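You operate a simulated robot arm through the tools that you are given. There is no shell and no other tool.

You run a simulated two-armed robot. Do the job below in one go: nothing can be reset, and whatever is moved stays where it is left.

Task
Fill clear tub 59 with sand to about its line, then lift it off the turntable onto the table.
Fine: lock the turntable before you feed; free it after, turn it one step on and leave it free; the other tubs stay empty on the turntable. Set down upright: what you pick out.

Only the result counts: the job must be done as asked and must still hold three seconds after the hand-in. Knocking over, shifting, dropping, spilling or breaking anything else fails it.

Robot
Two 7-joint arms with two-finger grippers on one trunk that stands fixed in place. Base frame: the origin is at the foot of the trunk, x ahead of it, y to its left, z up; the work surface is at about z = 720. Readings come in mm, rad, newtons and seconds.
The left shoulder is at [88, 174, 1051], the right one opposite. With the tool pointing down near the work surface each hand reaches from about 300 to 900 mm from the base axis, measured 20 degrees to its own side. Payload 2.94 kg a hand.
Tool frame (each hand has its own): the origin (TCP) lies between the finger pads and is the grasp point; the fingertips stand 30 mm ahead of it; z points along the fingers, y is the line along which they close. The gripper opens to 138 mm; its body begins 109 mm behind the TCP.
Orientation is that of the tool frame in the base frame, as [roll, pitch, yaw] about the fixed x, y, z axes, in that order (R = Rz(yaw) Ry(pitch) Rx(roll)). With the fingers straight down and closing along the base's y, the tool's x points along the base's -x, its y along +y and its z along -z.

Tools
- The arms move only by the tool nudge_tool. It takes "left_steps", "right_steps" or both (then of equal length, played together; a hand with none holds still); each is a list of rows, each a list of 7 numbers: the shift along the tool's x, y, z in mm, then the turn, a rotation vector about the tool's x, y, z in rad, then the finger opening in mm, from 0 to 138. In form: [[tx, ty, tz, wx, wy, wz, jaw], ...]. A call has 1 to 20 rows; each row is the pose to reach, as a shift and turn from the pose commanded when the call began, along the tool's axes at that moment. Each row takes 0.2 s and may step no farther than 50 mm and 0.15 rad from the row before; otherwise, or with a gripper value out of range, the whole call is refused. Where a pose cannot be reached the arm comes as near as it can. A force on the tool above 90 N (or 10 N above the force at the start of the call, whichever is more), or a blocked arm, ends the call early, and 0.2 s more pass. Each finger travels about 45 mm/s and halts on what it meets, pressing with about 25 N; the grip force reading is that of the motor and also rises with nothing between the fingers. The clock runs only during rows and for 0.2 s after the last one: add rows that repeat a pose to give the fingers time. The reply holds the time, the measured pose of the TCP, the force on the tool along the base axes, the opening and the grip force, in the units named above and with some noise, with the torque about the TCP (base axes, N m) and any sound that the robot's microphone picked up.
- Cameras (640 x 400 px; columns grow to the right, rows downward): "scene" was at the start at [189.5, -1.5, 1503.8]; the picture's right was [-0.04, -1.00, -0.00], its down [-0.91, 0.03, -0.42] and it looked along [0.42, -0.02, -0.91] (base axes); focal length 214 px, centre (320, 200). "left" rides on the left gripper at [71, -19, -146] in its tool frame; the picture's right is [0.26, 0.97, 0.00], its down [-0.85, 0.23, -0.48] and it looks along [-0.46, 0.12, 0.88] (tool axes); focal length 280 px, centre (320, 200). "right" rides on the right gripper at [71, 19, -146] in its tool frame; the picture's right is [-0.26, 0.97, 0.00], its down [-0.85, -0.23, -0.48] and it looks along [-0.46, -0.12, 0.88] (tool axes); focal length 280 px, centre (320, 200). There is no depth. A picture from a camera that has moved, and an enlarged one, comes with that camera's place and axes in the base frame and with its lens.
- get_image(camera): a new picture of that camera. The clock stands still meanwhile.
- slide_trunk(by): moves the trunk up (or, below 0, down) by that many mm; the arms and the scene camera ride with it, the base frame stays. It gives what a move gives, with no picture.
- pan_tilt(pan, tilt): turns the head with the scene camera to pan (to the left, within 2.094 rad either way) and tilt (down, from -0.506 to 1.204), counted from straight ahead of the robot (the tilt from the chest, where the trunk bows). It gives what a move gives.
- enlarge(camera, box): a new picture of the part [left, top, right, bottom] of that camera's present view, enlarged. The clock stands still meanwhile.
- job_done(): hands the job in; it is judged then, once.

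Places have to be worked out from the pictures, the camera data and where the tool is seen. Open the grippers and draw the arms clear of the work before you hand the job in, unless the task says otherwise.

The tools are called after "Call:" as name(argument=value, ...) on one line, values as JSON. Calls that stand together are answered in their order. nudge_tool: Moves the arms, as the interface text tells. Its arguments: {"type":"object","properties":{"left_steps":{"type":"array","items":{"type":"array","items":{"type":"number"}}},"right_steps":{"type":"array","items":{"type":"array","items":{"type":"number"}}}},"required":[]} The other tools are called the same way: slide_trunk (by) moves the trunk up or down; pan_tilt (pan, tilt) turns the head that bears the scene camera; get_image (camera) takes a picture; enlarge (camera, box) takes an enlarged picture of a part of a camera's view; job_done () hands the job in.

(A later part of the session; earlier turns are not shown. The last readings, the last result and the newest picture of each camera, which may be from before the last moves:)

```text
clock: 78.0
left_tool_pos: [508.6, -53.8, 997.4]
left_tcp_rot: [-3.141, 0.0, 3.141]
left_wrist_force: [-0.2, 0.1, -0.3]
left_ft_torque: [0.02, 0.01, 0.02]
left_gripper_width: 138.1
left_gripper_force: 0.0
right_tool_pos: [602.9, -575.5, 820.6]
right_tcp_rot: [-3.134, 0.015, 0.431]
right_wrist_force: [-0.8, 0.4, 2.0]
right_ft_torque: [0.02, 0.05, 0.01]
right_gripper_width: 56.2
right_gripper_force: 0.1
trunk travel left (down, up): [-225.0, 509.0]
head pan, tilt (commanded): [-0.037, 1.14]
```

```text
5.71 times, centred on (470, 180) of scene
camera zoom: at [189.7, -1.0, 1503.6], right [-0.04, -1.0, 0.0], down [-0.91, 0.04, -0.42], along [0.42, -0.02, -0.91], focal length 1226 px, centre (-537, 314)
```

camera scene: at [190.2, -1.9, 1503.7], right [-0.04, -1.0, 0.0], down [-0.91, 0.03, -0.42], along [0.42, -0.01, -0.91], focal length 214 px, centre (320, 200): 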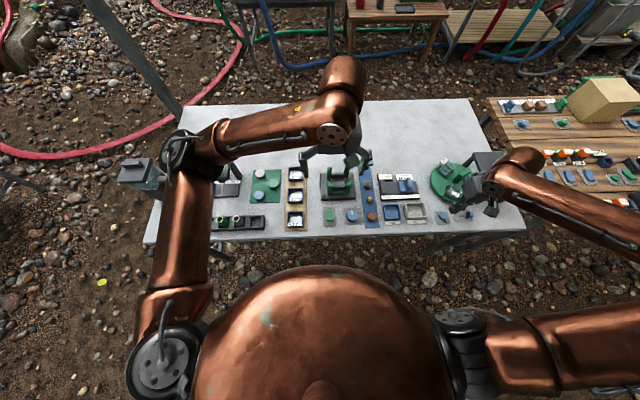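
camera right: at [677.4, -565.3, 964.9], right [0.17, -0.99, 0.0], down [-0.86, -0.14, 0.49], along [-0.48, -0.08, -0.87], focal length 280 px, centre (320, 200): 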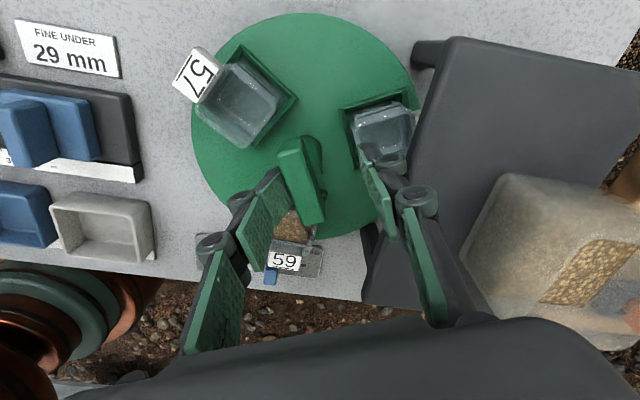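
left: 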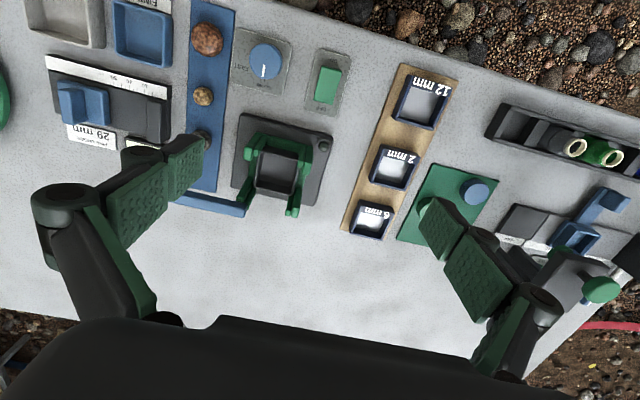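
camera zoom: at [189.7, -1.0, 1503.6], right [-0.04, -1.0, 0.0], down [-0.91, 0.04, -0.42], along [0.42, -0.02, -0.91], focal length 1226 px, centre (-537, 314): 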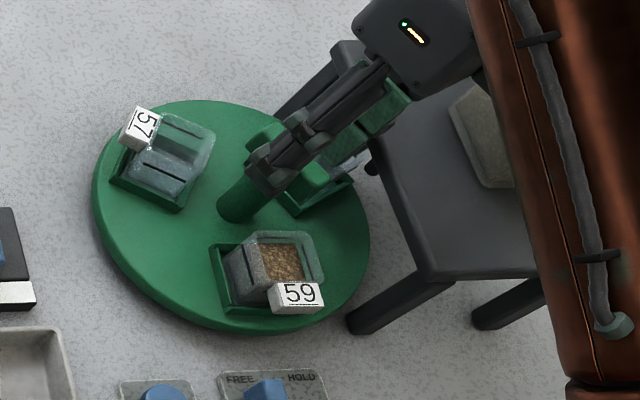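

Forces are gone and all tubs are still seated. Lifting the hand straight up to inspect.

Call:
nudge_tool(right_steps=[[0, 0, -30, 0, 0, 0, 56], [0, 0, -70, 0, 0, 0, 56], [0, 0, -100, 0, 0, 0, 56]])

Call:
get_image(camera="right")

Call:
enlarge(camera="scene", box=[430, 145, 510, 215])

```text
clock: 78.8
left_tool_pos: [509.5, -54.1, 997.8]
left_tcp_rot: [3.141, 0.0, 3.14]
left_wrist_force: [-0.4, 0.3, -0.4]
left_ft_torque: [-0.04, 0.01, -0.02]
left_gripper_width: 138.1
left_gripper_force: 0.0
right_tool_pos: [605.8, -577.0, 911.1]
right_tcp_rot: [-3.131, 0.011, 0.435]
right_wrist_force: [0.4, 0.1, 0.3]
right_ft_torque: [0.03, 0.0, 0.02]
right_gripper_width: 56.3
right_gripper_force: 0.0
right hand out of reach, approached as far as the arm can: row 3
trunk travel left (down, up): [-225.0, 509.0]
head pan, tilt (commanded): [-0.037, 1.14]
```

```text
taken
camera right: at [680.9, -567.5, 1055.8], right [0.17, -0.99, -0.01], down [-0.86, -0.15, 0.49], along [-0.48, -0.08, -0.87], focal length 280 px, centre (320, 200)
```

right: 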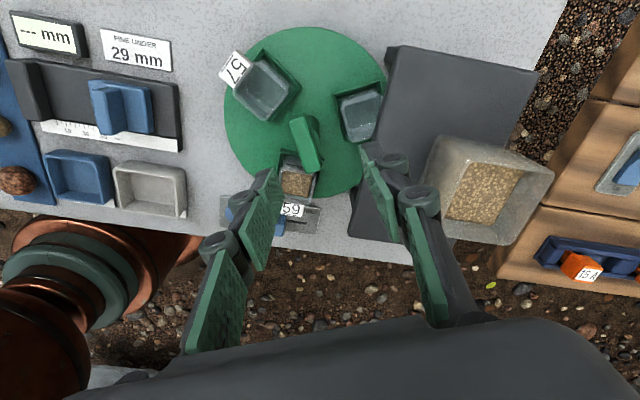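

```text
5.71 times, centred on (470, 180) of scene
camera zoom: at [189.8, -1.1, 1503.8], right [-0.04, -1.0, 0.0], down [-0.91, 0.03, -0.42], along [0.42, -0.02, -0.91], focal length 1226 px, centre (-537, 314)
```

zoom: 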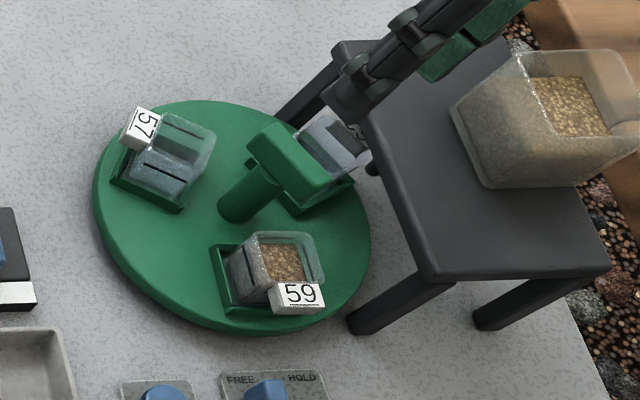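

All tubs are fine; the disc is ≈96° clockwise from the feed station, so ≈24° remain. I'll flip the hand's yaw by 180° (to ≈204°), where the wrist has room, to finish the turn.

Call:
nudge_tool(right_steps=[[0, -4, 0, 0, 0, -0.148, 50], [0, -8, 0, 0, 0, -0.296, 40], [-1, -12, 0, 0, 0, -0.444, 32], [-1, -12, 0, 0, 0, -0.592, 32], [-1, -12, 0, 0, 0, -0.74, 32], [-1, -12, 0, 0, 0, -0.888, 32], [-1, -12, 0, 0, 0, -1.036, 32], [-1, -12, 0, 0, 0, -1.184, 32], [-1, -12, 0, 0, 0, -1.332, 32], [-1, -12, 0, 0, 0, -1.48, 32], [-1, -12, 0, 0, 0, -1.628, 32]])

```text
clock: 81.2
left_tool_pos: [508.0, -53.3, 997.6]
left_tcp_rot: [3.141, -0.001, -3.142]
left_wrist_force: [-0.3, 0.7, -1.0]
left_ft_torque: [0.05, -0.02, -0.02]
left_gripper_width: 137.8
left_gripper_force: 0.0
right_tool_pos: [602.0, -567.2, 911.6]
right_tcp_rot: [-3.132, -0.009, 2.063]
right_wrist_force: [-0.2, 0.4, -0.3]
right_ft_torque: [0.01, -0.03, -0.01]
right_gripper_width: 32.1
right_gripper_force: 0.0
trunk travel left (down, up): [-225.0, 509.0]
head pan, tilt (commanded): [-0.037, 1.14]
```

Continuing the yaw to ≈204°, staying above the bar.

Call:
nudge_tool(right_steps=[[1, 0, 0, 0, 0, -0.136, 32], [2, -1, 0, 0, 0, -0.272, 32], [2, -1, 0, 0, 0, -0.408, 32], [2, -1, 0, 0, 0, -0.544, 32], [2, -1, 0, 0, 0, -0.68, 32], [2, -1, 0, 0, 0, -0.816, 32], [2, -1, 0, 0, 0, -0.952, 32], [2, -1, 0, 0, 0, -1.088, 32], [2, -1, 0, 0, 0, -1.224, 32], [2, -1, 0, 0, 0, -1.36, 32], [2, -1, 0, 0, 0, -1.49, 32]])

Call:
get_image(camera="right")

```text
clock: 83.6
left_tool_pos: [508.6, -53.7, 997.6]
left_tcp_rot: [-3.14, 0.003, -3.141]
left_wrist_force: [-0.3, -0.3, 0.3]
left_ft_torque: [-0.01, 0.01, -0.01]
left_gripper_width: 138.3
left_gripper_force: 0.0
right_tool_pos: [599.7, -566.5, 911.7]
right_tcp_rot: [3.135, -0.013, -2.729]
right_wrist_force: [-0.3, 0.4, -0.4]
right_ft_torque: [0.02, 0.01, 0.0]
right_gripper_width: 32.2
right_gripper_force: 0.1
trunk travel left (down, up): [-225.0, 509.0]
head pan, tilt (commanded): [-0.037, 1.14]
```

```text
taken
camera right: at [528.7, -579.6, 1058.6], right [-0.15, 0.99, 0.0], down [0.88, 0.13, 0.46], along [0.46, 0.07, -0.89], focal length 280 px, centre (320, 200)
```

right: 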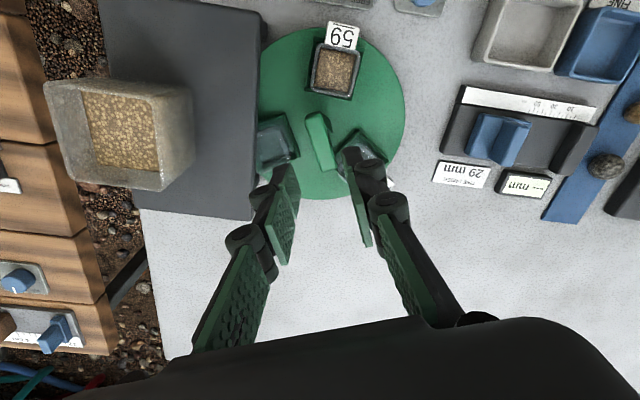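

Yaw is 203.6° and the bar lies at ≈22–24°, so the fingers straddle it. Descending and gripping the bar.

Call:
nudge_tool(right_steps=[[0, 0, 30, 0, -0.013, 0, 32], [0, 0, 60, 0, -0.013, 0, 32], [0, 0, 76, 0, -0.013, 0, 32], [0, 0, 82, 0, -0.013, 0, 32], [0, 0, 82, 0, -0.013, 0, 20], [0, 0, 82, 0, -0.013, 0, 8], [0, 0, 82, 0, -0.013, 0, 8], [0, 0, 82, 0, -0.013, 0, 8]])

Call:
get_image(camera="right")

```text
clock: 85.4
left_tool_pos: [508.7, -53.6, 997.9]
left_tcp_rot: [3.14, 0.001, -3.141]
left_wrist_force: [-0.2, 0.2, 0.3]
left_ft_torque: [0.0, 0.01, 0.02]
left_gripper_width: 137.9
left_gripper_force: 0.0
right_tool_pos: [598.7, -566.3, 828.9]
right_tcp_rot: [3.133, 0.002, -2.732]
right_wrist_force: [-3.3, 7.8, -4.4]
right_ft_torque: [0.3, -0.08, 0.01]
right_gripper_width: 15.4
right_gripper_force: 41.4
trunk travel left (down, up): [-225.0, 509.0]
head pan, tilt (commanded): [-0.037, 1.14]
```

```text
taken
camera right: at [526.1, -579.7, 974.6], right [-0.14, 0.99, 0.01], down [0.87, 0.12, 0.47], along [0.47, 0.08, -0.88], focal length 280 px, centre (320, 200)
```

right: 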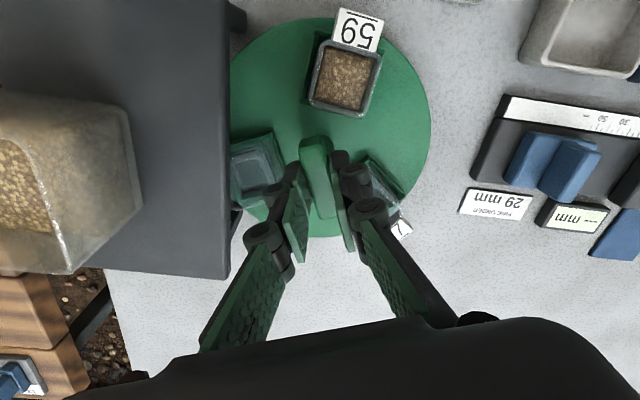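

Bar gripped (15.4 mm) at 23.5°. Turning the last 23.5° clockwise to complete the step.

Call:
nudge_tool(right_steps=[[0, 0, 0, 0, 0, 0.08, 8], [0, 0, 0, 0, 0, 0.17, 8], [0, 0, 0, 0, 0, 0.26, 8], [0, 0, 0, 0, 0, 0.34, 8], [0, 0, 0, 0, 0, 0.41, 8], [0, 0, 0, 0, 0, 0.41, 8]])

Call:
get_image(camera="right")

Call:
enlarge(camera="scene", box=[420, 140, 520, 220])

```text
clock: 86.8
left_tool_pos: [510.3, -53.8, 996.1]
left_tcp_rot: [3.141, -0.002, 3.141]
left_wrist_force: [0.1, 0.0, 0.0]
left_ft_torque: [0.02, 0.0, -0.04]
left_gripper_width: 137.9
left_gripper_force: 0.0
right_tool_pos: [598.4, -565.2, 829.1]
right_tcp_rot: [3.135, -0.002, 3.141]
right_wrist_force: [-6.6, 17.6, -15.2]
right_ft_torque: [0.38, -0.44, 0.03]
right_gripper_width: 15.6
right_gripper_force: 40.7
trunk travel left (down, up): [-225.0, 509.0]
head pan, tilt (commanded): [-0.037, 1.14]
```

```text
taken
camera right: at [528.1, -549.4, 975.1], right [0.26, 0.96, 0.01], down [0.85, -0.23, 0.47], along [0.46, -0.12, -0.88], focal length 280 px, centre (320, 200)
```

right: 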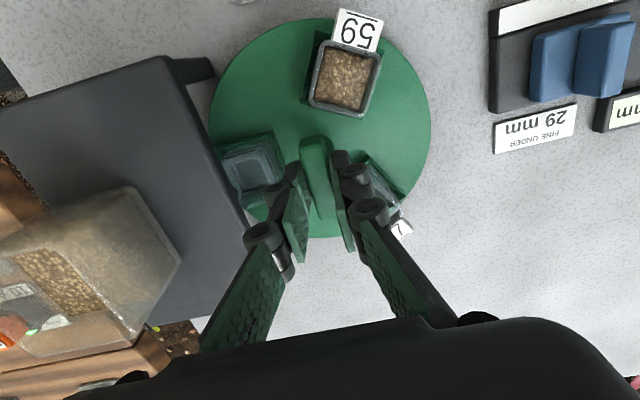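

```text
5.00 times, centred on (470, 180) of scene
camera zoom: at [190.3, 0.0, 1503.6], right [-0.04, -1.0, 0.0], down [-0.91, 0.03, -0.42], along [0.42, -0.02, -0.91], focal length 1072 px, centre (-430, 300)
```

zoom: 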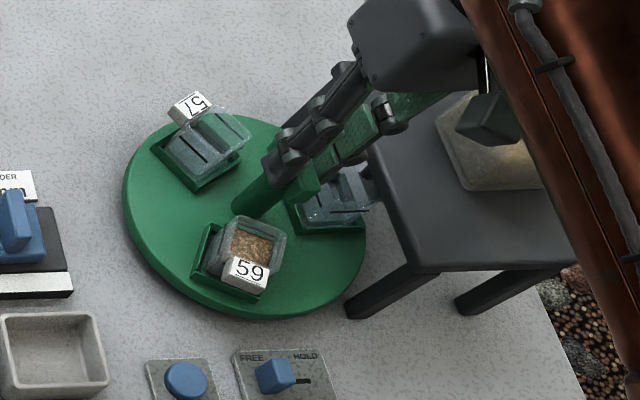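

The step is complete: 62 under the spout, 59 at ≈150°, 57 at ≈30°, no resisting torque. Releasing the bar and lifting.

Call:
nudge_tool(right_steps=[[0, 0, 0, 0, 0, 0, 22], [0, 0, 0, 0, 0, 0, 34], [0, 0, 0, 0, 0, 0, 34], [0, 0, -30, 0, 0, 0, 34], [0, 0, -70, 0, 0, 0, 34], [0, 0, -110, 0, 0, 0, 34]])

Call:
get_image(camera="right")

Call:
enlarge(camera="scene", box=[430, 145, 510, 215])

```text
clock: 88.2
left_tool_pos: [507.4, -53.7, 999.8]
left_tcp_rot: [3.142, 0.0, 3.141]
left_wrist_force: [0.2, -1.0, 0.1]
left_ft_torque: [0.0, -0.03, 0.03]
left_gripper_width: 138.1
left_gripper_force: 0.0
right_tool_pos: [597.4, -565.7, 940.1]
right_tcp_rot: [3.135, -0.001, 3.141]
right_wrist_force: [-1.1, 0.7, 0.4]
right_ft_torque: [-0.01, -0.04, -0.01]
right_gripper_width: 34.1
right_gripper_force: 0.0
trunk travel left (down, up): [-225.0, 509.0]
head pan, tilt (commanded): [-0.037, 1.14]
```

```text
taken
camera right: at [527.4, -548.7, 1087.0], right [0.26, 0.96, 0.01], down [0.85, -0.23, 0.47], along [0.46, -0.12, -0.88], focal length 280 px, centre (320, 200)
```

right: 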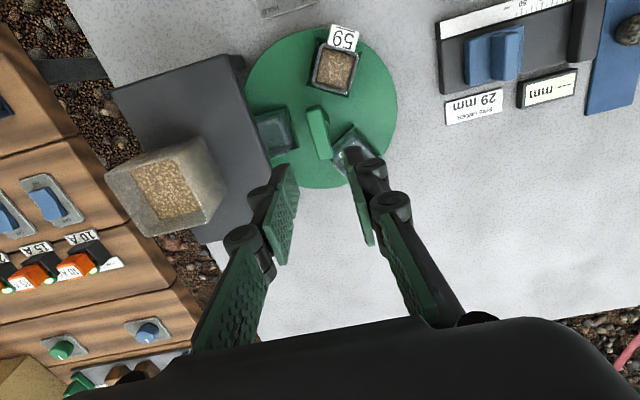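

```text
5.71 times, centred on (470, 180) of scene
camera zoom: at [188.6, 0.2, 1504.1], right [-0.04, -1.0, 0.0], down [-0.91, 0.03, -0.42], along [0.42, -0.02, -0.91], focal length 1226 px, centre (-537, 314)
```

zoom: 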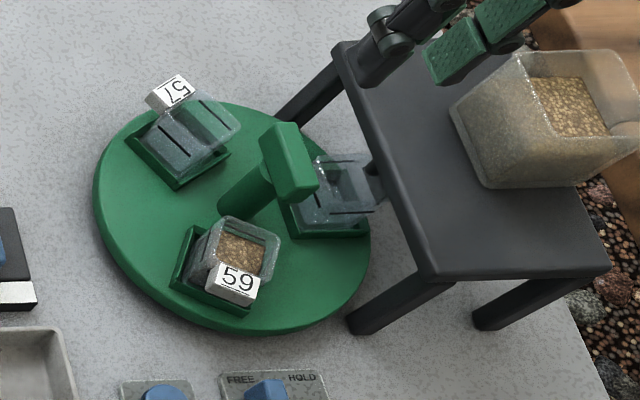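

The disc stayed put after release. Tub 59 is at ≈(550, -538) with its sides along 150°/60°, so I'll yaw to 150°, open to 66 mm and position above it to grip it across its tangential faces (tag stays outward).

Call:
nudge_tool(right_steps=[[12, 7, 0, 0, 0, 0.13, 45], [24, 14, 5, 0, 0, 0.26, 55], [36, 21, 15, 0, 0, 0.39, 66], [47, 28, 25, 0, 0, 0.523, 66], [47, 28, 25, 0, 0, 0.523, 66]])

Call:
get_image(camera="right")

Call:
enlarge(camera="scene", box=[430, 145, 510, 215])

```text
clock: 89.4
left_tool_pos: [509.2, -53.3, 996.8]
left_tcp_rot: [-3.141, 0.0, 3.141]
left_wrist_force: [-0.1, -0.6, -0.3]
left_ft_torque: [0.01, 0.0, -0.01]
left_gripper_width: 138.0
left_gripper_force: 0.0
right_tool_pos: [551.8, -539.4, 914.8]
right_tcp_rot: [3.137, -0.006, 2.616]
right_wrist_force: [-0.1, -0.1, -0.6]
right_ft_torque: [-0.01, 0.0, -0.01]
right_gripper_width: 65.9
right_gripper_force: 0.1
trunk travel left (down, up): [-225.0, 509.0]
head pan, tilt (commanded): [-0.037, 1.14]
```

```text
taken
camera right: at [500.0, -490.1, 1061.4], right [0.71, 0.7, 0.0], down [0.62, -0.63, 0.47], along [0.33, -0.33, -0.88], focal length 280 px, centre (320, 200)
```

right: 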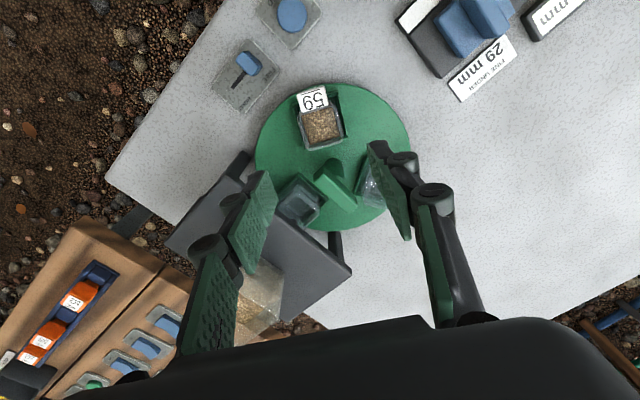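

```text
5.71 times, centred on (470, 180) of scene
camera zoom: at [189.9, -0.9, 1503.8], right [-0.04, -1.0, 0.0], down [-0.91, 0.03, -0.42], along [0.42, -0.02, -0.91], focal length 1226 px, centre (-537, 314)
```

zoom: 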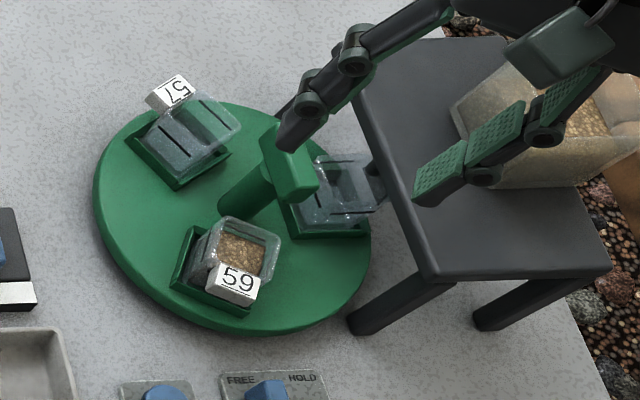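

Tub 59's centre is confirmed at (550.5, -537.8). Descending to just above the rim first.

Call:
nudge_tool(right_steps=[[2, 1, 30, 0, -0.006, 0, 66], [2, 1, 60, 0, -0.006, 0, 66], [2, 1, 85, 0, -0.006, 0, 66], [2, 1, 97, 0, -0.006, 0, 66]])

Call:
get_image(camera="right")

Call:
enlarge(camera="scene", box=[435, 160, 495, 210])

```text
clock: 90.4
left_tool_pos: [507.9, -53.1, 996.7]
left_tcp_rot: [3.141, 0.001, 3.142]
left_wrist_force: [-0.4, 0.1, 0.0]
left_ft_torque: [-0.03, -0.01, -0.01]
left_gripper_width: 138.0
left_gripper_force: 0.1
right_tool_pos: [550.2, -535.5, 818.6]
right_tcp_rot: [3.134, 0.003, 2.616]
right_wrist_force: [0.1, -0.3, 0.7]
right_ft_torque: [0.03, 0.0, 0.04]
right_gripper_width: 65.9
right_gripper_force: 0.1
trunk travel left (down, up): [-225.0, 509.0]
head pan, tilt (commanded): [-0.037, 1.14]
```

```text
taken
camera right: at [498.3, -486.5, 963.8], right [0.71, 0.7, 0.01], down [0.62, -0.63, 0.48], along [0.34, -0.33, -0.88], focal length 280 px, centre (320, 200)
```

right: 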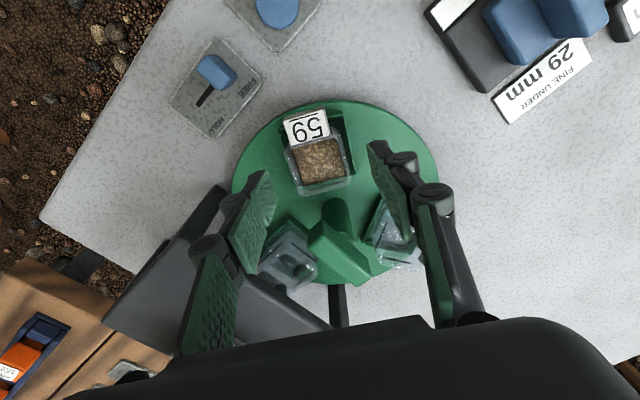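

```text
8.00 times, centred on (465, 185) of scene
camera zoom: at [189.8, -0.9, 1503.8], right [-0.04, -1.0, 0.0], down [-0.91, 0.03, -0.42], along [0.42, -0.02, -0.91], focal length 1716 px, centre (-840, 320)
```

zoom: 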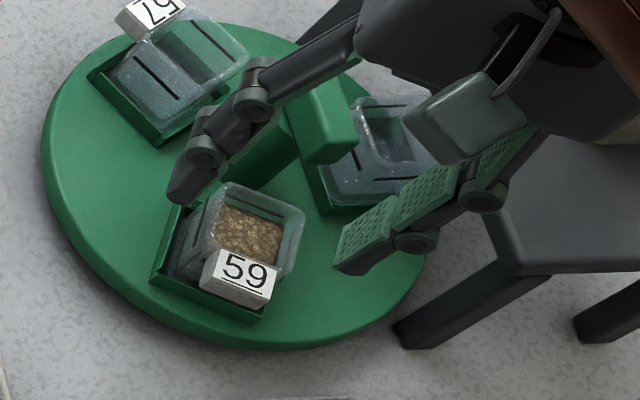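

Fingers are symmetric about tub 59. Descending to TCP z≈785 (tips ≈755, above the pocket walls) and closing gently.

Call:
nudge_tool(right_steps=[[1, -1, 12, 0, 0, 0, 66], [1, -1, 24, 0, 0, 0, 66], [1, -1, 33, 0, 0, 0, 66], [1, -1, 33, 0, 0, 0, 58], [1, -1, 33, 0, 0, 0, 50]])

Call:
get_image(camera="right")

Call:
enlarge(camera="scene", box=[435, 160, 495, 210])

```text
clock: 91.6
left_tool_pos: [509.4, -53.9, 997.3]
left_tcp_rot: [3.141, 0.001, 3.141]
left_wrist_force: [-0.3, 0.0, 0.2]
left_ft_torque: [0.0, 0.0, 0.0]
left_gripper_width: 137.8
left_gripper_force: 0.1
right_tool_pos: [549.9, -537.0, 784.2]
right_tcp_rot: [3.137, 0.001, 2.618]
right_wrist_force: [-0.1, 0.2, 0.4]
right_ft_torque: [0.0, 0.0, 0.01]
right_gripper_width: 50.0
right_gripper_force: 0.1
trunk travel left (down, up): [-225.0, 509.0]
head pan, tilt (commanded): [-0.037, 1.14]
```

```text
taken
camera right: at [496.7, -487.3, 930.8], right [0.71, 0.7, 0.01], down [0.62, -0.63, 0.48], along [0.34, -0.33, -0.88], focal length 280 px, centre (320, 200)
```

right: 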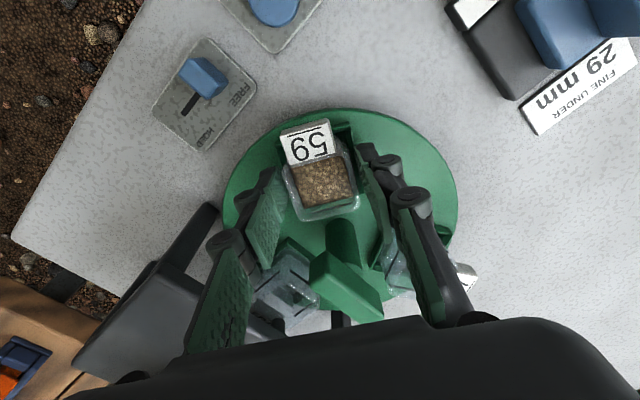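

```text
8.00 times, centred on (465, 185) of scene
camera zoom: at [189.8, -0.9, 1503.8], right [-0.04, -1.0, 0.0], down [-0.91, 0.03, -0.42], along [0.42, -0.02, -0.91], focal length 1716 px, centre (-840, 320)
```

zoom: 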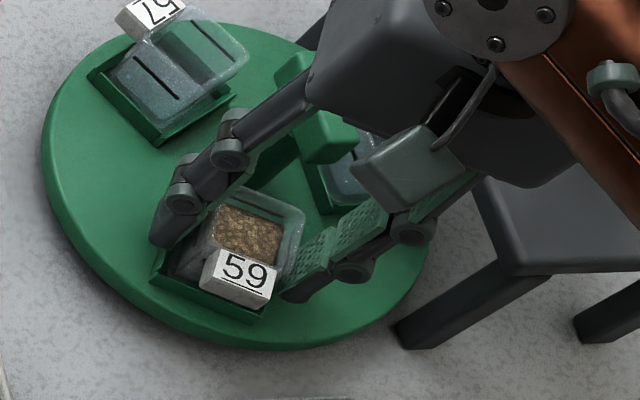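

Fingers flank the tub; I'll shift 2 mm to even the gaps, then close on it.

Call:
nudge_tool(right_steps=[[0, 2, 0, 0, 0, 0, 50], [0, 2, 0, 0, 0, 0, 45], [0, 2, 0, 0, 0, 0, 40], [0, 2, 0, 0, 0, 0, 35], [0, 2, 0, 0, 0, 0, 30], [0, 2, 0, 0, 0, 0, 30]])

Call:
get_image(camera="right")

Call:
enlarge(camera="scene", box=[435, 160, 495, 210])

```text
clock: 93.0
left_tool_pos: [508.8, -53.6, 997.0]
left_tcp_rot: [-3.14, 0.001, -3.141]
left_wrist_force: [-0.4, 0.8, 0.6]
left_ft_torque: [0.0, -0.02, 0.02]
left_gripper_width: 138.1
left_gripper_force: 0.0
right_tool_pos: [550.0, -535.5, 784.3]
right_tcp_rot: [3.137, 0.002, 2.617]
right_wrist_force: [0.2, 0.3, 1.1]
right_ft_torque: [0.01, -0.01, 0.02]
right_gripper_width: 39.2
right_gripper_force: 24.8
trunk travel left (down, up): [-225.0, 509.0]
head pan, tilt (commanded): [-0.037, 1.14]
```

```text
taken
camera right: at [497.9, -485.1, 930.9], right [0.71, 0.7, 0.01], down [0.62, -0.63, 0.48], along [0.34, -0.33, -0.88], focal length 280 px, centre (320, 200)
```

right: 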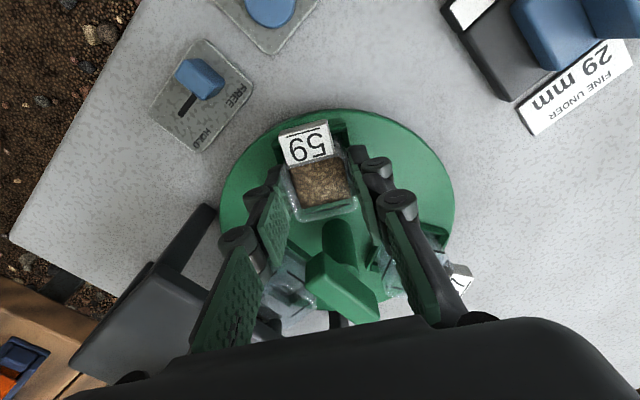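

```text
8.00 times, centred on (465, 185) of scene
camera zoom: at [189.7, -0.8, 1503.8], right [-0.04, -1.0, 0.0], down [-0.91, 0.03, -0.42], along [0.42, -0.02, -0.91], focal length 1716 px, centre (-840, 320)
```

zoom: 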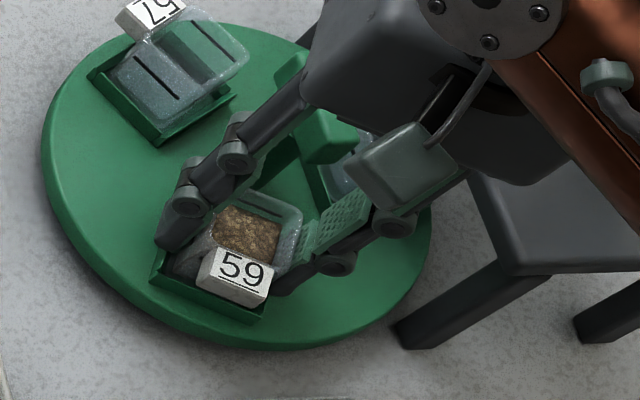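

The tub is gripped at 39 mm with 25 N. Lifting slowly a short way first to check it comes straight up.

Call:
nudge_tool(right_steps=[[0, 0, -4, 0, 0, 0, 28], [0, 0, -9, 0, 0, 0, 28], [0, 0, -15, 0, 0, 0, 28], [0, 0, -22, 0, 0, 0, 28], [0, 0, -30, 0, 0, 0, 28]])

Call:
get_image(camera="right")

Call:
enlarge(camera="scene", box=[435, 150, 505, 210])

```text
clock: 94.2
left_tool_pos: [508.7, -53.6, 997.7]
left_tcp_rot: [-3.141, 0.0, 3.141]
left_wrist_force: [0.1, 0.4, 0.2]
left_ft_torque: [0.01, 0.0, -0.02]
left_gripper_width: 137.8
left_gripper_force: 0.2
right_tool_pos: [549.9, -534.8, 814.9]
right_tcp_rot: [3.134, 0.002, 2.618]
right_wrist_force: [-0.6, -1.2, -0.5]
right_ft_torque: [0.0, 0.01, -0.01]
right_gripper_width: 39.0
right_gripper_force: 25.1
trunk travel left (down, up): [-225.0, 509.0]
head pan, tilt (commanded): [-0.037, 1.14]
```

```text
taken
camera right: at [497.2, -485.3, 961.1], right [0.71, 0.7, 0.01], down [0.62, -0.63, 0.48], along [0.34, -0.33, -0.88], focal length 280 px, centre (320, 200)
```

right: 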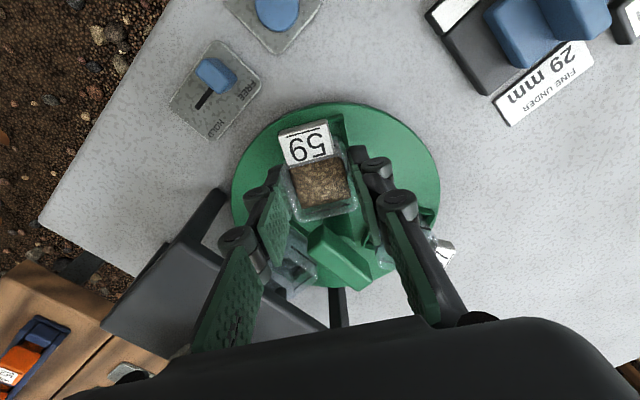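

```text
6.67 times, centred on (470, 180) of scene
camera zoom: at [189.6, -0.7, 1503.9], right [-0.04, -1.0, 0.0], down [-0.91, 0.03, -0.42], along [0.42, -0.02, -0.91], focal length 1430 px, centre (-680, 333)
```

zoom: 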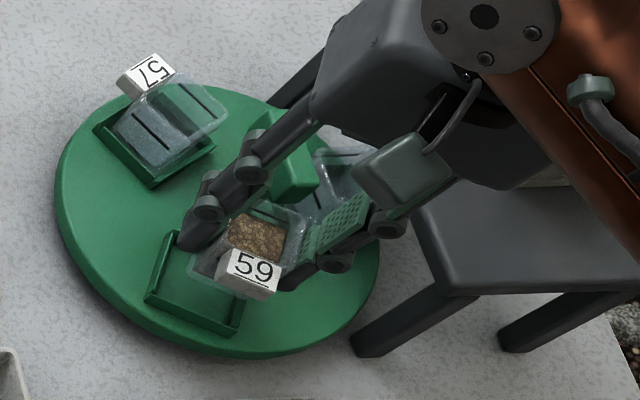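

Tub 59 is out of its pocket, upright. Lifting to z≈915 and carrying it gently to the free table area near (735, -465).

Call:
nudge_tool(right_steps=[[0, 0, -20, 0, 0, 0, 28], [0, 0, -40, 0, 0, 0, 28], [0, 0, -60, 0, 0, 0, 28], [0, 0, -80, 0, 0, 0, 28], [0, 0, -100, 0, 0, 0, 28], [-8, 10, -100, 0, 0, 0, 28], [-20, 25, -100, 0, 0, 0, 28], [-35, 43, -100, 0, 0, 0, 28], [-50, 61, -100, 0, 0, 0, 28], [-65, 79, -100, 0, 0, 0, 28], [-80, 97, -100, 0, 0, 0, 28], [-95, 116, -100, 0, 0, 0, 28], [-109, 133, -100, 0, 0, 0, 28], [-119, 146, -100, 0, 0, 0, 28], [-125, 153, -100, 0, 0, 0, 28]])

Call:
get_image(camera="right")

Call:
get_image(camera="scene")

```text
clock: 97.4
left_tool_pos: [508.5, -54.2, 996.4]
left_tcp_rot: [3.141, -0.002, -3.141]
left_wrist_force: [-0.1, 0.1, 0.5]
left_ft_torque: [0.02, 0.01, 0.0]
left_gripper_width: 138.1
left_gripper_force: 0.0
right_tool_pos: [734.0, -463.8, 915.2]
right_tcp_rot: [3.135, 0.001, 2.616]
right_wrist_force: [-0.3, -0.7, -0.5]
right_ft_torque: [-0.01, 0.0, -0.01]
right_gripper_width: 38.7
right_gripper_force: 24.4
trunk travel left (down, up): [-225.0, 509.0]
head pan, tilt (commanded): [-0.037, 1.14]
```

```text
taken
camera right: at [682.1, -414.6, 1061.5], right [0.71, 0.7, 0.0], down [0.62, -0.63, 0.48], along [0.34, -0.33, -0.88], focal length 280 px, centre (320, 200)
```

right: 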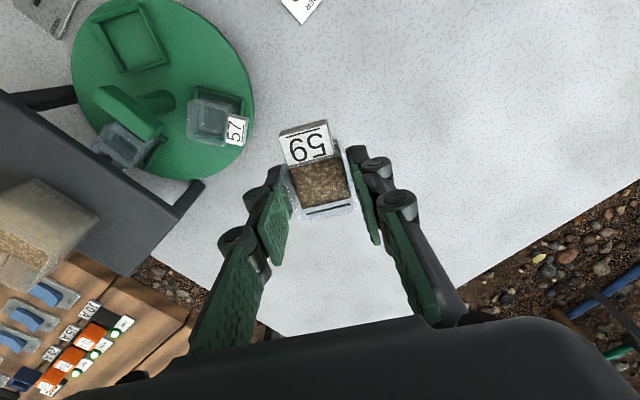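

```text
taken
camera scene: at [190.1, -0.6, 1503.8], right [-0.04, -1.0, 0.0], down [-0.91, 0.03, -0.42], along [0.42, -0.02, -0.91], focal length 214 px, centre (320, 200)
```

scene: 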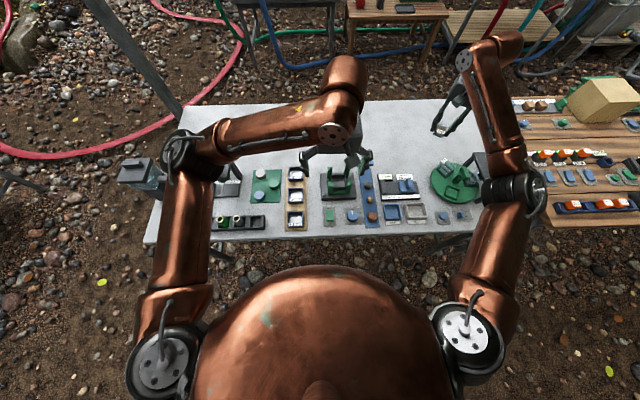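

The spot beneath is clear table. Lowering the tub to a little above the surface.

Call:
nudge_tool(right_steps=[[0, 0, 15, 0, 0, 0, 28], [0, 0, 35, 0, 0, 0, 28], [0, 0, 55, 0, 0, 0, 28], [0, 0, 75, 0, 0, 0, 28], [0, 0, 95, 0, 0, 0, 28], [0, 0, 115, 0, 0, 0, 28], [0, 0, 130, 0, 0, 0, 28], [0, 0, 140, 0, 0, 0, 28]])

Call:
get_image(camera="right")

Call:
enlarge(camera="scene", box=[410, 100, 490, 160])

```text
clock: 99.2
left_tool_pos: [508.9, -53.9, 996.7]
left_tcp_rot: [3.141, -0.001, 3.141]
left_wrist_force: [0.6, 0.2, 0.4]
left_ft_torque: [0.0, -0.01, -0.02]
left_gripper_width: 138.1
left_gripper_force: 0.0
right_tool_pos: [735.2, -464.7, 775.2]
right_tcp_rot: [3.138, 0.001, 2.618]
right_wrist_force: [-0.4, 0.2, -1.1]
right_ft_torque: [0.0, 0.02, 0.03]
right_gripper_width: 39.0
right_gripper_force: 25.6
trunk travel left (down, up): [-225.0, 509.0]
head pan, tilt (commanded): [-0.037, 1.14]
```

```text
taken
camera right: at [682.9, -414.7, 920.9], right [0.71, 0.7, 0.01], down [0.62, -0.63, 0.48], along [0.34, -0.33, -0.88], focal length 280 px, centre (320, 200)
```

right: 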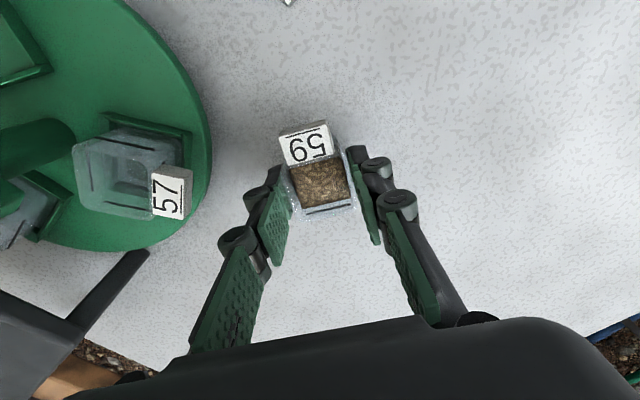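

```text
6.67 times, centred on (450, 130) of scene
camera zoom: at [190.1, -0.9, 1503.8], right [-0.04, -1.0, 0.0], down [-0.91, 0.03, -0.42], along [0.42, -0.02, -0.91], focal length 1430 px, centre (-547, 667)
```

zoom: 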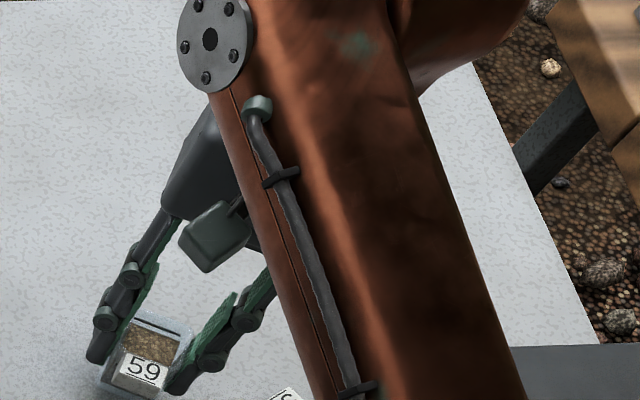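

Free and clear. Lowering in small steps while watching the vertical force.

Call:
nudge_tool(right_steps=[[0, 0, 3, 0, 0, 0, 28], [0, 0, 6, 0, 0, 0, 28], [0, 0, 9, 0, 0, 0, 28]])

Call:
nudge_tool(right_steps=[[0, 0, 1.5, 0, 0, 0, 28], [0, 0, 3, 0, 0, 0, 28]])

```text
clock: 100.0
left_tool_pos: [509.1, -52.8, 998.3]
left_tcp_rot: [3.141, -0.003, 3.141]
left_wrist_force: [1.0, 0.3, -0.3]
left_ft_torque: [0.01, -0.03, -0.01]
left_gripper_width: 138.1
left_gripper_force: 0.2
right_tool_pos: [735.6, -465.3, 766.0]
right_tcp_rot: [3.136, 0.002, 2.618]
right_wrist_force: [0.2, 0.5, -1.5]
right_ft_torque: [-0.03, -0.01, 0.0]
right_gripper_width: 39.1
right_gripper_force: 24.8
trunk travel left (down, up): [-225.0, 509.0]
head pan, tilt (commanded): [-0.037, 1.14]
```

```text
clock: 100.6
left_tool_pos: [507.0, -54.8, 998.4]
left_tcp_rot: [-3.141, 0.0, 3.14]
left_wrist_force: [-0.5, 0.9, 0.1]
left_ft_torque: [0.02, 0.0, 0.01]
left_gripper_width: 137.8
left_gripper_force: 0.1
right_tool_pos: [735.1, -464.9, 763.1]
right_tcp_rot: [3.138, 0.002, 2.617]
right_wrist_force: [-0.4, 0.1, 0.1]
right_ft_torque: [0.02, 0.0, 0.03]
right_gripper_width: 38.9
right_gripper_force: 24.8
trunk travel left (down, up): [-225.0, 509.0]
head pan, tilt (commanded): [-0.037, 1.14]
```

Call:
nudge_tool(right_steps=[[0, 0, 1, 0, 0, 0, 28], [0, 0, 2, 0, 0, 0, 28]])

Call:
enlarge(camera="right", box=[250, 110, 390, 250])

Call:
enlarge(camera="scene", box=[418, 135, 448, 165])

```text
clock: 101.2
left_tool_pos: [509.0, -53.5, 996.6]
left_tcp_rot: [-3.141, -0.001, -3.14]
left_wrist_force: [0.5, -0.4, -0.4]
left_ft_torque: [-0.02, 0.01, 0.0]
left_gripper_width: 137.9
left_gripper_force: 0.1
right_tool_pos: [735.4, -464.9, 761.9]
right_tcp_rot: [3.136, 0.003, 2.618]
right_wrist_force: [0.1, 0.1, -1.2]
right_ft_torque: [0.0, 0.03, 0.04]
right_gripper_width: 39.1
right_gripper_force: 25.2
trunk travel left (down, up): [-225.0, 509.0]
head pan, tilt (commanded): [-0.037, 1.14]
```

```text
2.86 times, centred on (320, 180) of right
camera zoom: at [682.9, -415.2, 908.4], right [0.71, 0.7, 0.01], down [0.62, -0.63, 0.48], along [0.34, -0.33, -0.88], focal length 801 px, centre (320, 257)
```

zoom: 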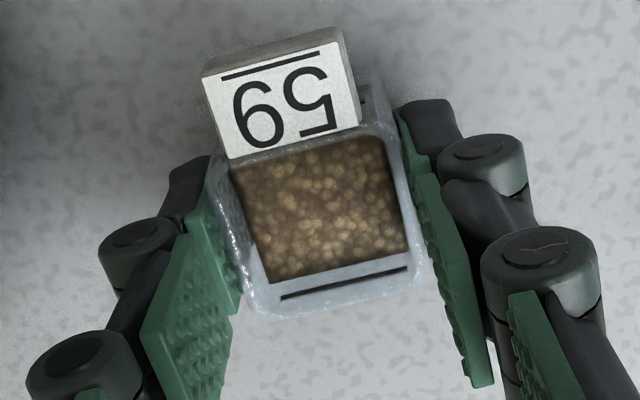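

```text
13.33 times, centred on (433, 150) of scene
camera zoom: at [190.0, -0.7, 1503.8], right [-0.04, -1.0, 0.0], down [-0.91, 0.03, -0.42], along [0.42, -0.02, -0.91], focal length 2860 px, centre (-1187, 867)
```

zoom: 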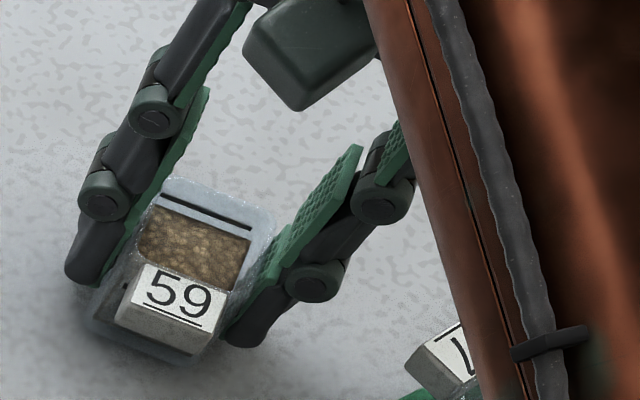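

Close to the surface but no contact force yet at z≈761. Continuing 2 mm at a time.

Call:
nudge_tool(right_steps=[[0, 0, 1, 0, 0, 0, 28], [0, 0, 2, 0, 0, 0, 28]])

Call:
nudge_tool(right_steps=[[0, 0, 1, 0, 0, 0, 28], [0, 0, 2, 0, 0, 0, 28]])

```text
clock: 101.8
left_tool_pos: [509.2, -52.2, 997.5]
left_tcp_rot: [3.141, 0.0, -3.141]
left_wrist_force: [0.8, 0.1, -0.1]
left_ft_torque: [0.03, -0.02, 0.04]
left_gripper_width: 137.9
left_gripper_force: 0.1
right_tool_pos: [733.8, -464.6, 761.2]
right_tcp_rot: [3.137, 0.002, 2.617]
right_wrist_force: [-0.3, 0.7, 3.6]
right_ft_torque: [-0.03, 0.08, 0.0]
right_gripper_width: 38.9
right_gripper_force: 25.4
trunk travel left (down, up): [-225.0, 509.0]
head pan, tilt (commanded): [-0.037, 1.14]
```

```text
clock: 102.4
left_tool_pos: [508.8, -51.5, 998.5]
left_tcp_rot: [3.141, 0.0, 3.141]
left_wrist_force: [0.8, -0.3, 0.1]
left_ft_torque: [-0.03, 0.01, -0.02]
left_gripper_width: 138.2
left_gripper_force: 0.1
right_tool_pos: [734.2, -464.0, 761.3]
right_tcp_rot: [3.135, 0.005, 2.618]
right_wrist_force: [-0.9, 0.4, 12.1]
right_ft_torque: [0.08, 0.23, -0.02]
right_gripper_width: 39.1
right_gripper_force: 25.2
trunk travel left (down, up): [-225.0, 509.0]
head pan, tilt (commanded): [-0.037, 1.14]
```

Contact made (12 N up). I'll ease the load slightly, open the fingers slowly, and then rise straight up.

Call:
nudge_tool(right_steps=[[0, 0, -1.5, 0, 0, 0, 28], [0, 0, -1.5, 0, 0, 0, 36], [0, 0, -1.5, 0, 0, 0, 42], [0, 0, -1.5, 0, 0, 0, 50], [0, 0, -1.5, 0, 0, 0, 60], [0, 0, -1.5, 0, 0, 0, 64]])

Call:
get_image(camera="right")

Call:
enlarge(camera="scene", box=[418, 135, 448, 165])

```text
clock: 103.8
left_tool_pos: [508.6, -52.7, 998.4]
left_tcp_rot: [3.141, 0.002, -3.141]
left_wrist_force: [-0.1, -0.2, -0.5]
left_ft_torque: [-0.05, -0.03, 0.01]
left_gripper_width: 138.0
left_gripper_force: 0.1
right_tool_pos: [734.4, -465.8, 760.2]
right_tcp_rot: [3.137, 0.002, 2.619]
right_wrist_force: [0.2, 0.1, 0.5]
right_ft_torque: [-0.03, 0.0, 0.03]
right_gripper_width: 64.1
right_gripper_force: 0.1
trunk travel left (down, up): [-225.0, 509.0]
head pan, tilt (commanded): [-0.037, 1.14]
```

```text
taken
camera right: at [682.4, -415.0, 905.3], right [0.71, 0.7, 0.01], down [0.62, -0.63, 0.48], along [0.34, -0.33, -0.88], focal length 280 px, centre (320, 200)
```

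right: 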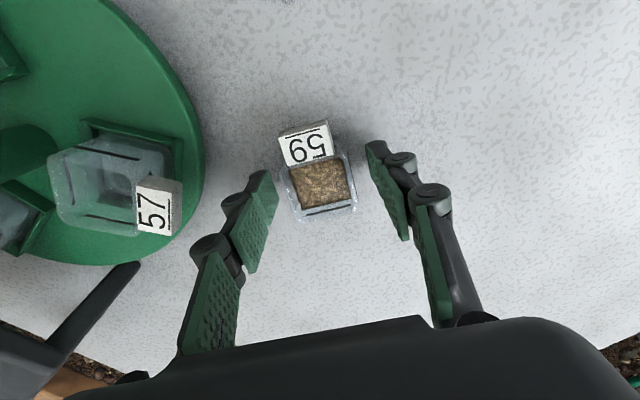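

```text
13.33 times, centred on (433, 150) of scene
camera zoom: at [189.9, -0.7, 1503.8], right [-0.04, -1.0, 0.0], down [-0.91, 0.03, -0.42], along [0.42, -0.02, -0.91], focal length 2860 px, centre (-1187, 867)
```

zoom: 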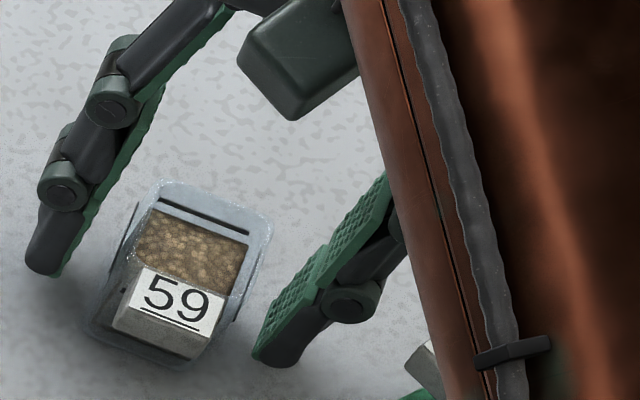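

Tub 59 stands upright on the table, released. Rising straight up and taking a look at everything.

Call:
nudge_tool(right_steps=[[0, 0, -20, 0, 0, 0, 66], [0, 0, -50, 0, 0, 0, 70], [0, 0, -90, 0, 0, 0, 80], [0, 0, -130, 0, 0, 0, 90], [0, 0, -165, 0, 0, 0, 100]])

Call:
get_image(camera="right")

Call:
enlarge(camera="right", box=[270, 70, 370, 170])

Call:
enlarge(camera="scene", box=[420, 130, 520, 230])

```text
clock: 105.0
left_tool_pos: [507.2, -53.6, 997.0]
left_tcp_rot: [3.142, 0.0, -3.141]
left_wrist_force: [-0.5, 0.1, -0.2]
left_ft_torque: [-0.01, -0.01, 0.01]
left_gripper_width: 137.8
left_gripper_force: 0.0
right_tool_pos: [735.7, -465.4, 926.4]
right_tcp_rot: [3.138, 0.002, 2.615]
right_wrist_force: [-0.7, -0.3, 0.2]
right_ft_torque: [-0.04, 0.01, 0.0]
right_gripper_width: 100.0
right_gripper_force: 0.2
trunk travel left (down, up): [-225.0, 509.0]
head pan, tilt (commanded): [-0.037, 1.14]
```

```text
taken
camera right: at [683.3, -416.0, 1072.3], right [0.71, 0.7, 0.0], down [0.62, -0.63, 0.48], along [0.34, -0.34, -0.88], focal length 280 px, centre (320, 200)
```

right: 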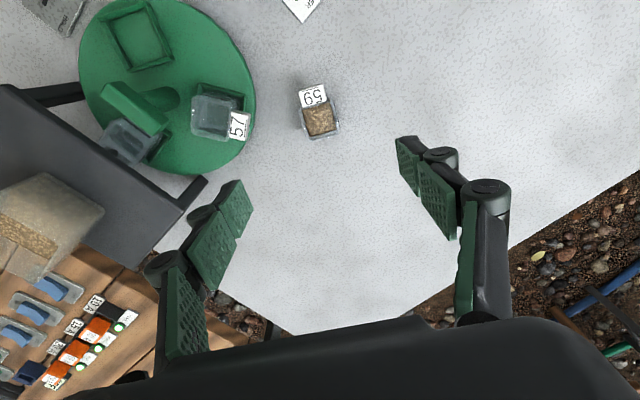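

```text
4.00 times, centred on (320, 120) of right
camera zoom: at [683.3, -416.0, 1072.3], right [0.71, 0.7, 0.0], down [0.62, -0.63, 0.48], along [0.34, -0.34, -0.88], focal length 1122 px, centre (320, 520)
```

zoom: 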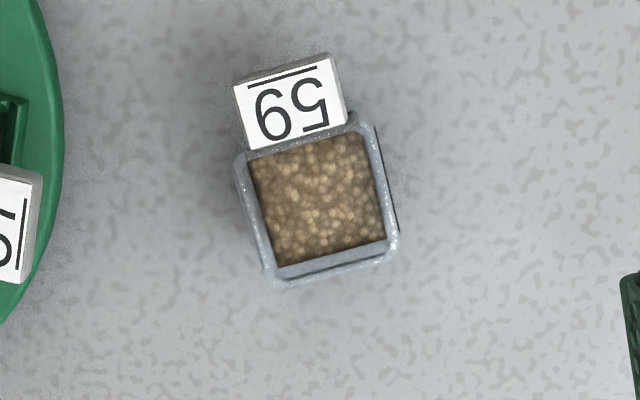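

```text
4.00 times, centred on (470, 180) of scene
camera zoom: at [188.9, 0.0, 1504.0], right [-0.04, -1.0, 0.0], down [-0.91, 0.03, -0.42], along [0.42, -0.02, -0.91], focal length 858 px, centre (-280, 280)
```

zoom: 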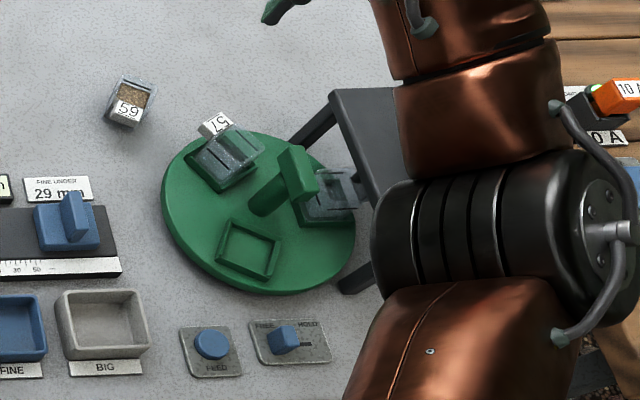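

Tub 59 stands upright on the table, its pocket is empty, 57 and 62 remain on the turntable, and the slider is at FREE. Now I'll retract the right hand back toward its starting place, high and clear.

Call:
nudge_tool(right_steps=[[0, 0, -30, 0, 0, 0, 110], [20, -13, -60, 0, 0, -0.05, 120], [47, -31, -75, 0, 0, -0.1, 130], [75, -49, -80, 0, 0, -0.16, 138], [103, -67, -80, 0, 0, -0.22, 138], [131, -85, -80, 0, 0, -0.28, 138], [159, -104, -80, 0, 0, -0.34, 138], [187, -122, -80, 0, 0, -0.4, 138], [215, -140, -80, 0, 0, -0.46, 138], [239, -156, -80, 0, 0, -0.526, 138]])

Call:
get_image(camera="scene")

Call:
get_image(camera="right")

```text
clock: 107.2
left_tool_pos: [507.8, -52.2, 1000.0]
left_tcp_rot: [3.142, 0.001, -3.14]
left_wrist_force: [-0.5, 0.5, 1.1]
left_ft_torque: [-0.05, -0.01, 0.02]
left_gripper_width: 137.8
left_gripper_force: 0.1
right_tool_pos: [449.6, -477.3, 1007.0]
right_tcp_rot: [3.137, 0.006, -3.137]
right_wrist_force: [-0.6, 0.0, 0.1]
right_ft_torque: [-0.01, 0.0, -0.01]
right_gripper_width: 138.1
right_gripper_force: 0.0
trunk travel left (down, up): [-225.0, 509.0]
head pan, tilt (commanded): [-0.037, 1.14]
```

```text
taken
camera scene: at [188.2, 0.9, 1504.2], right [-0.04, -1.0, 0.0], down [-0.91, 0.03, -0.42], along [0.42, -0.02, -0.91], focal length 214 px, centre (320, 200)
```

scene: 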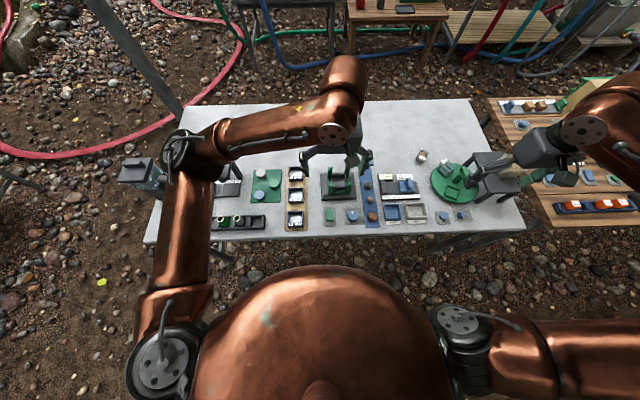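

```text
taken
camera right: at [377.5, -461.0, 1151.1], right [0.26, 0.97, 0.01], down [0.85, -0.23, 0.48], along [0.46, -0.12, -0.88], focal length 280 px, centre (320, 200)
```

right: 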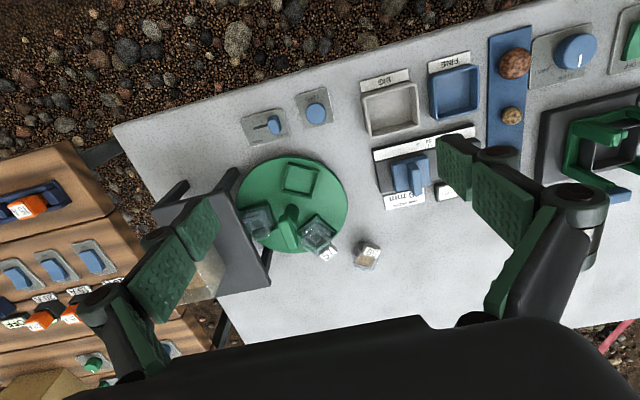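

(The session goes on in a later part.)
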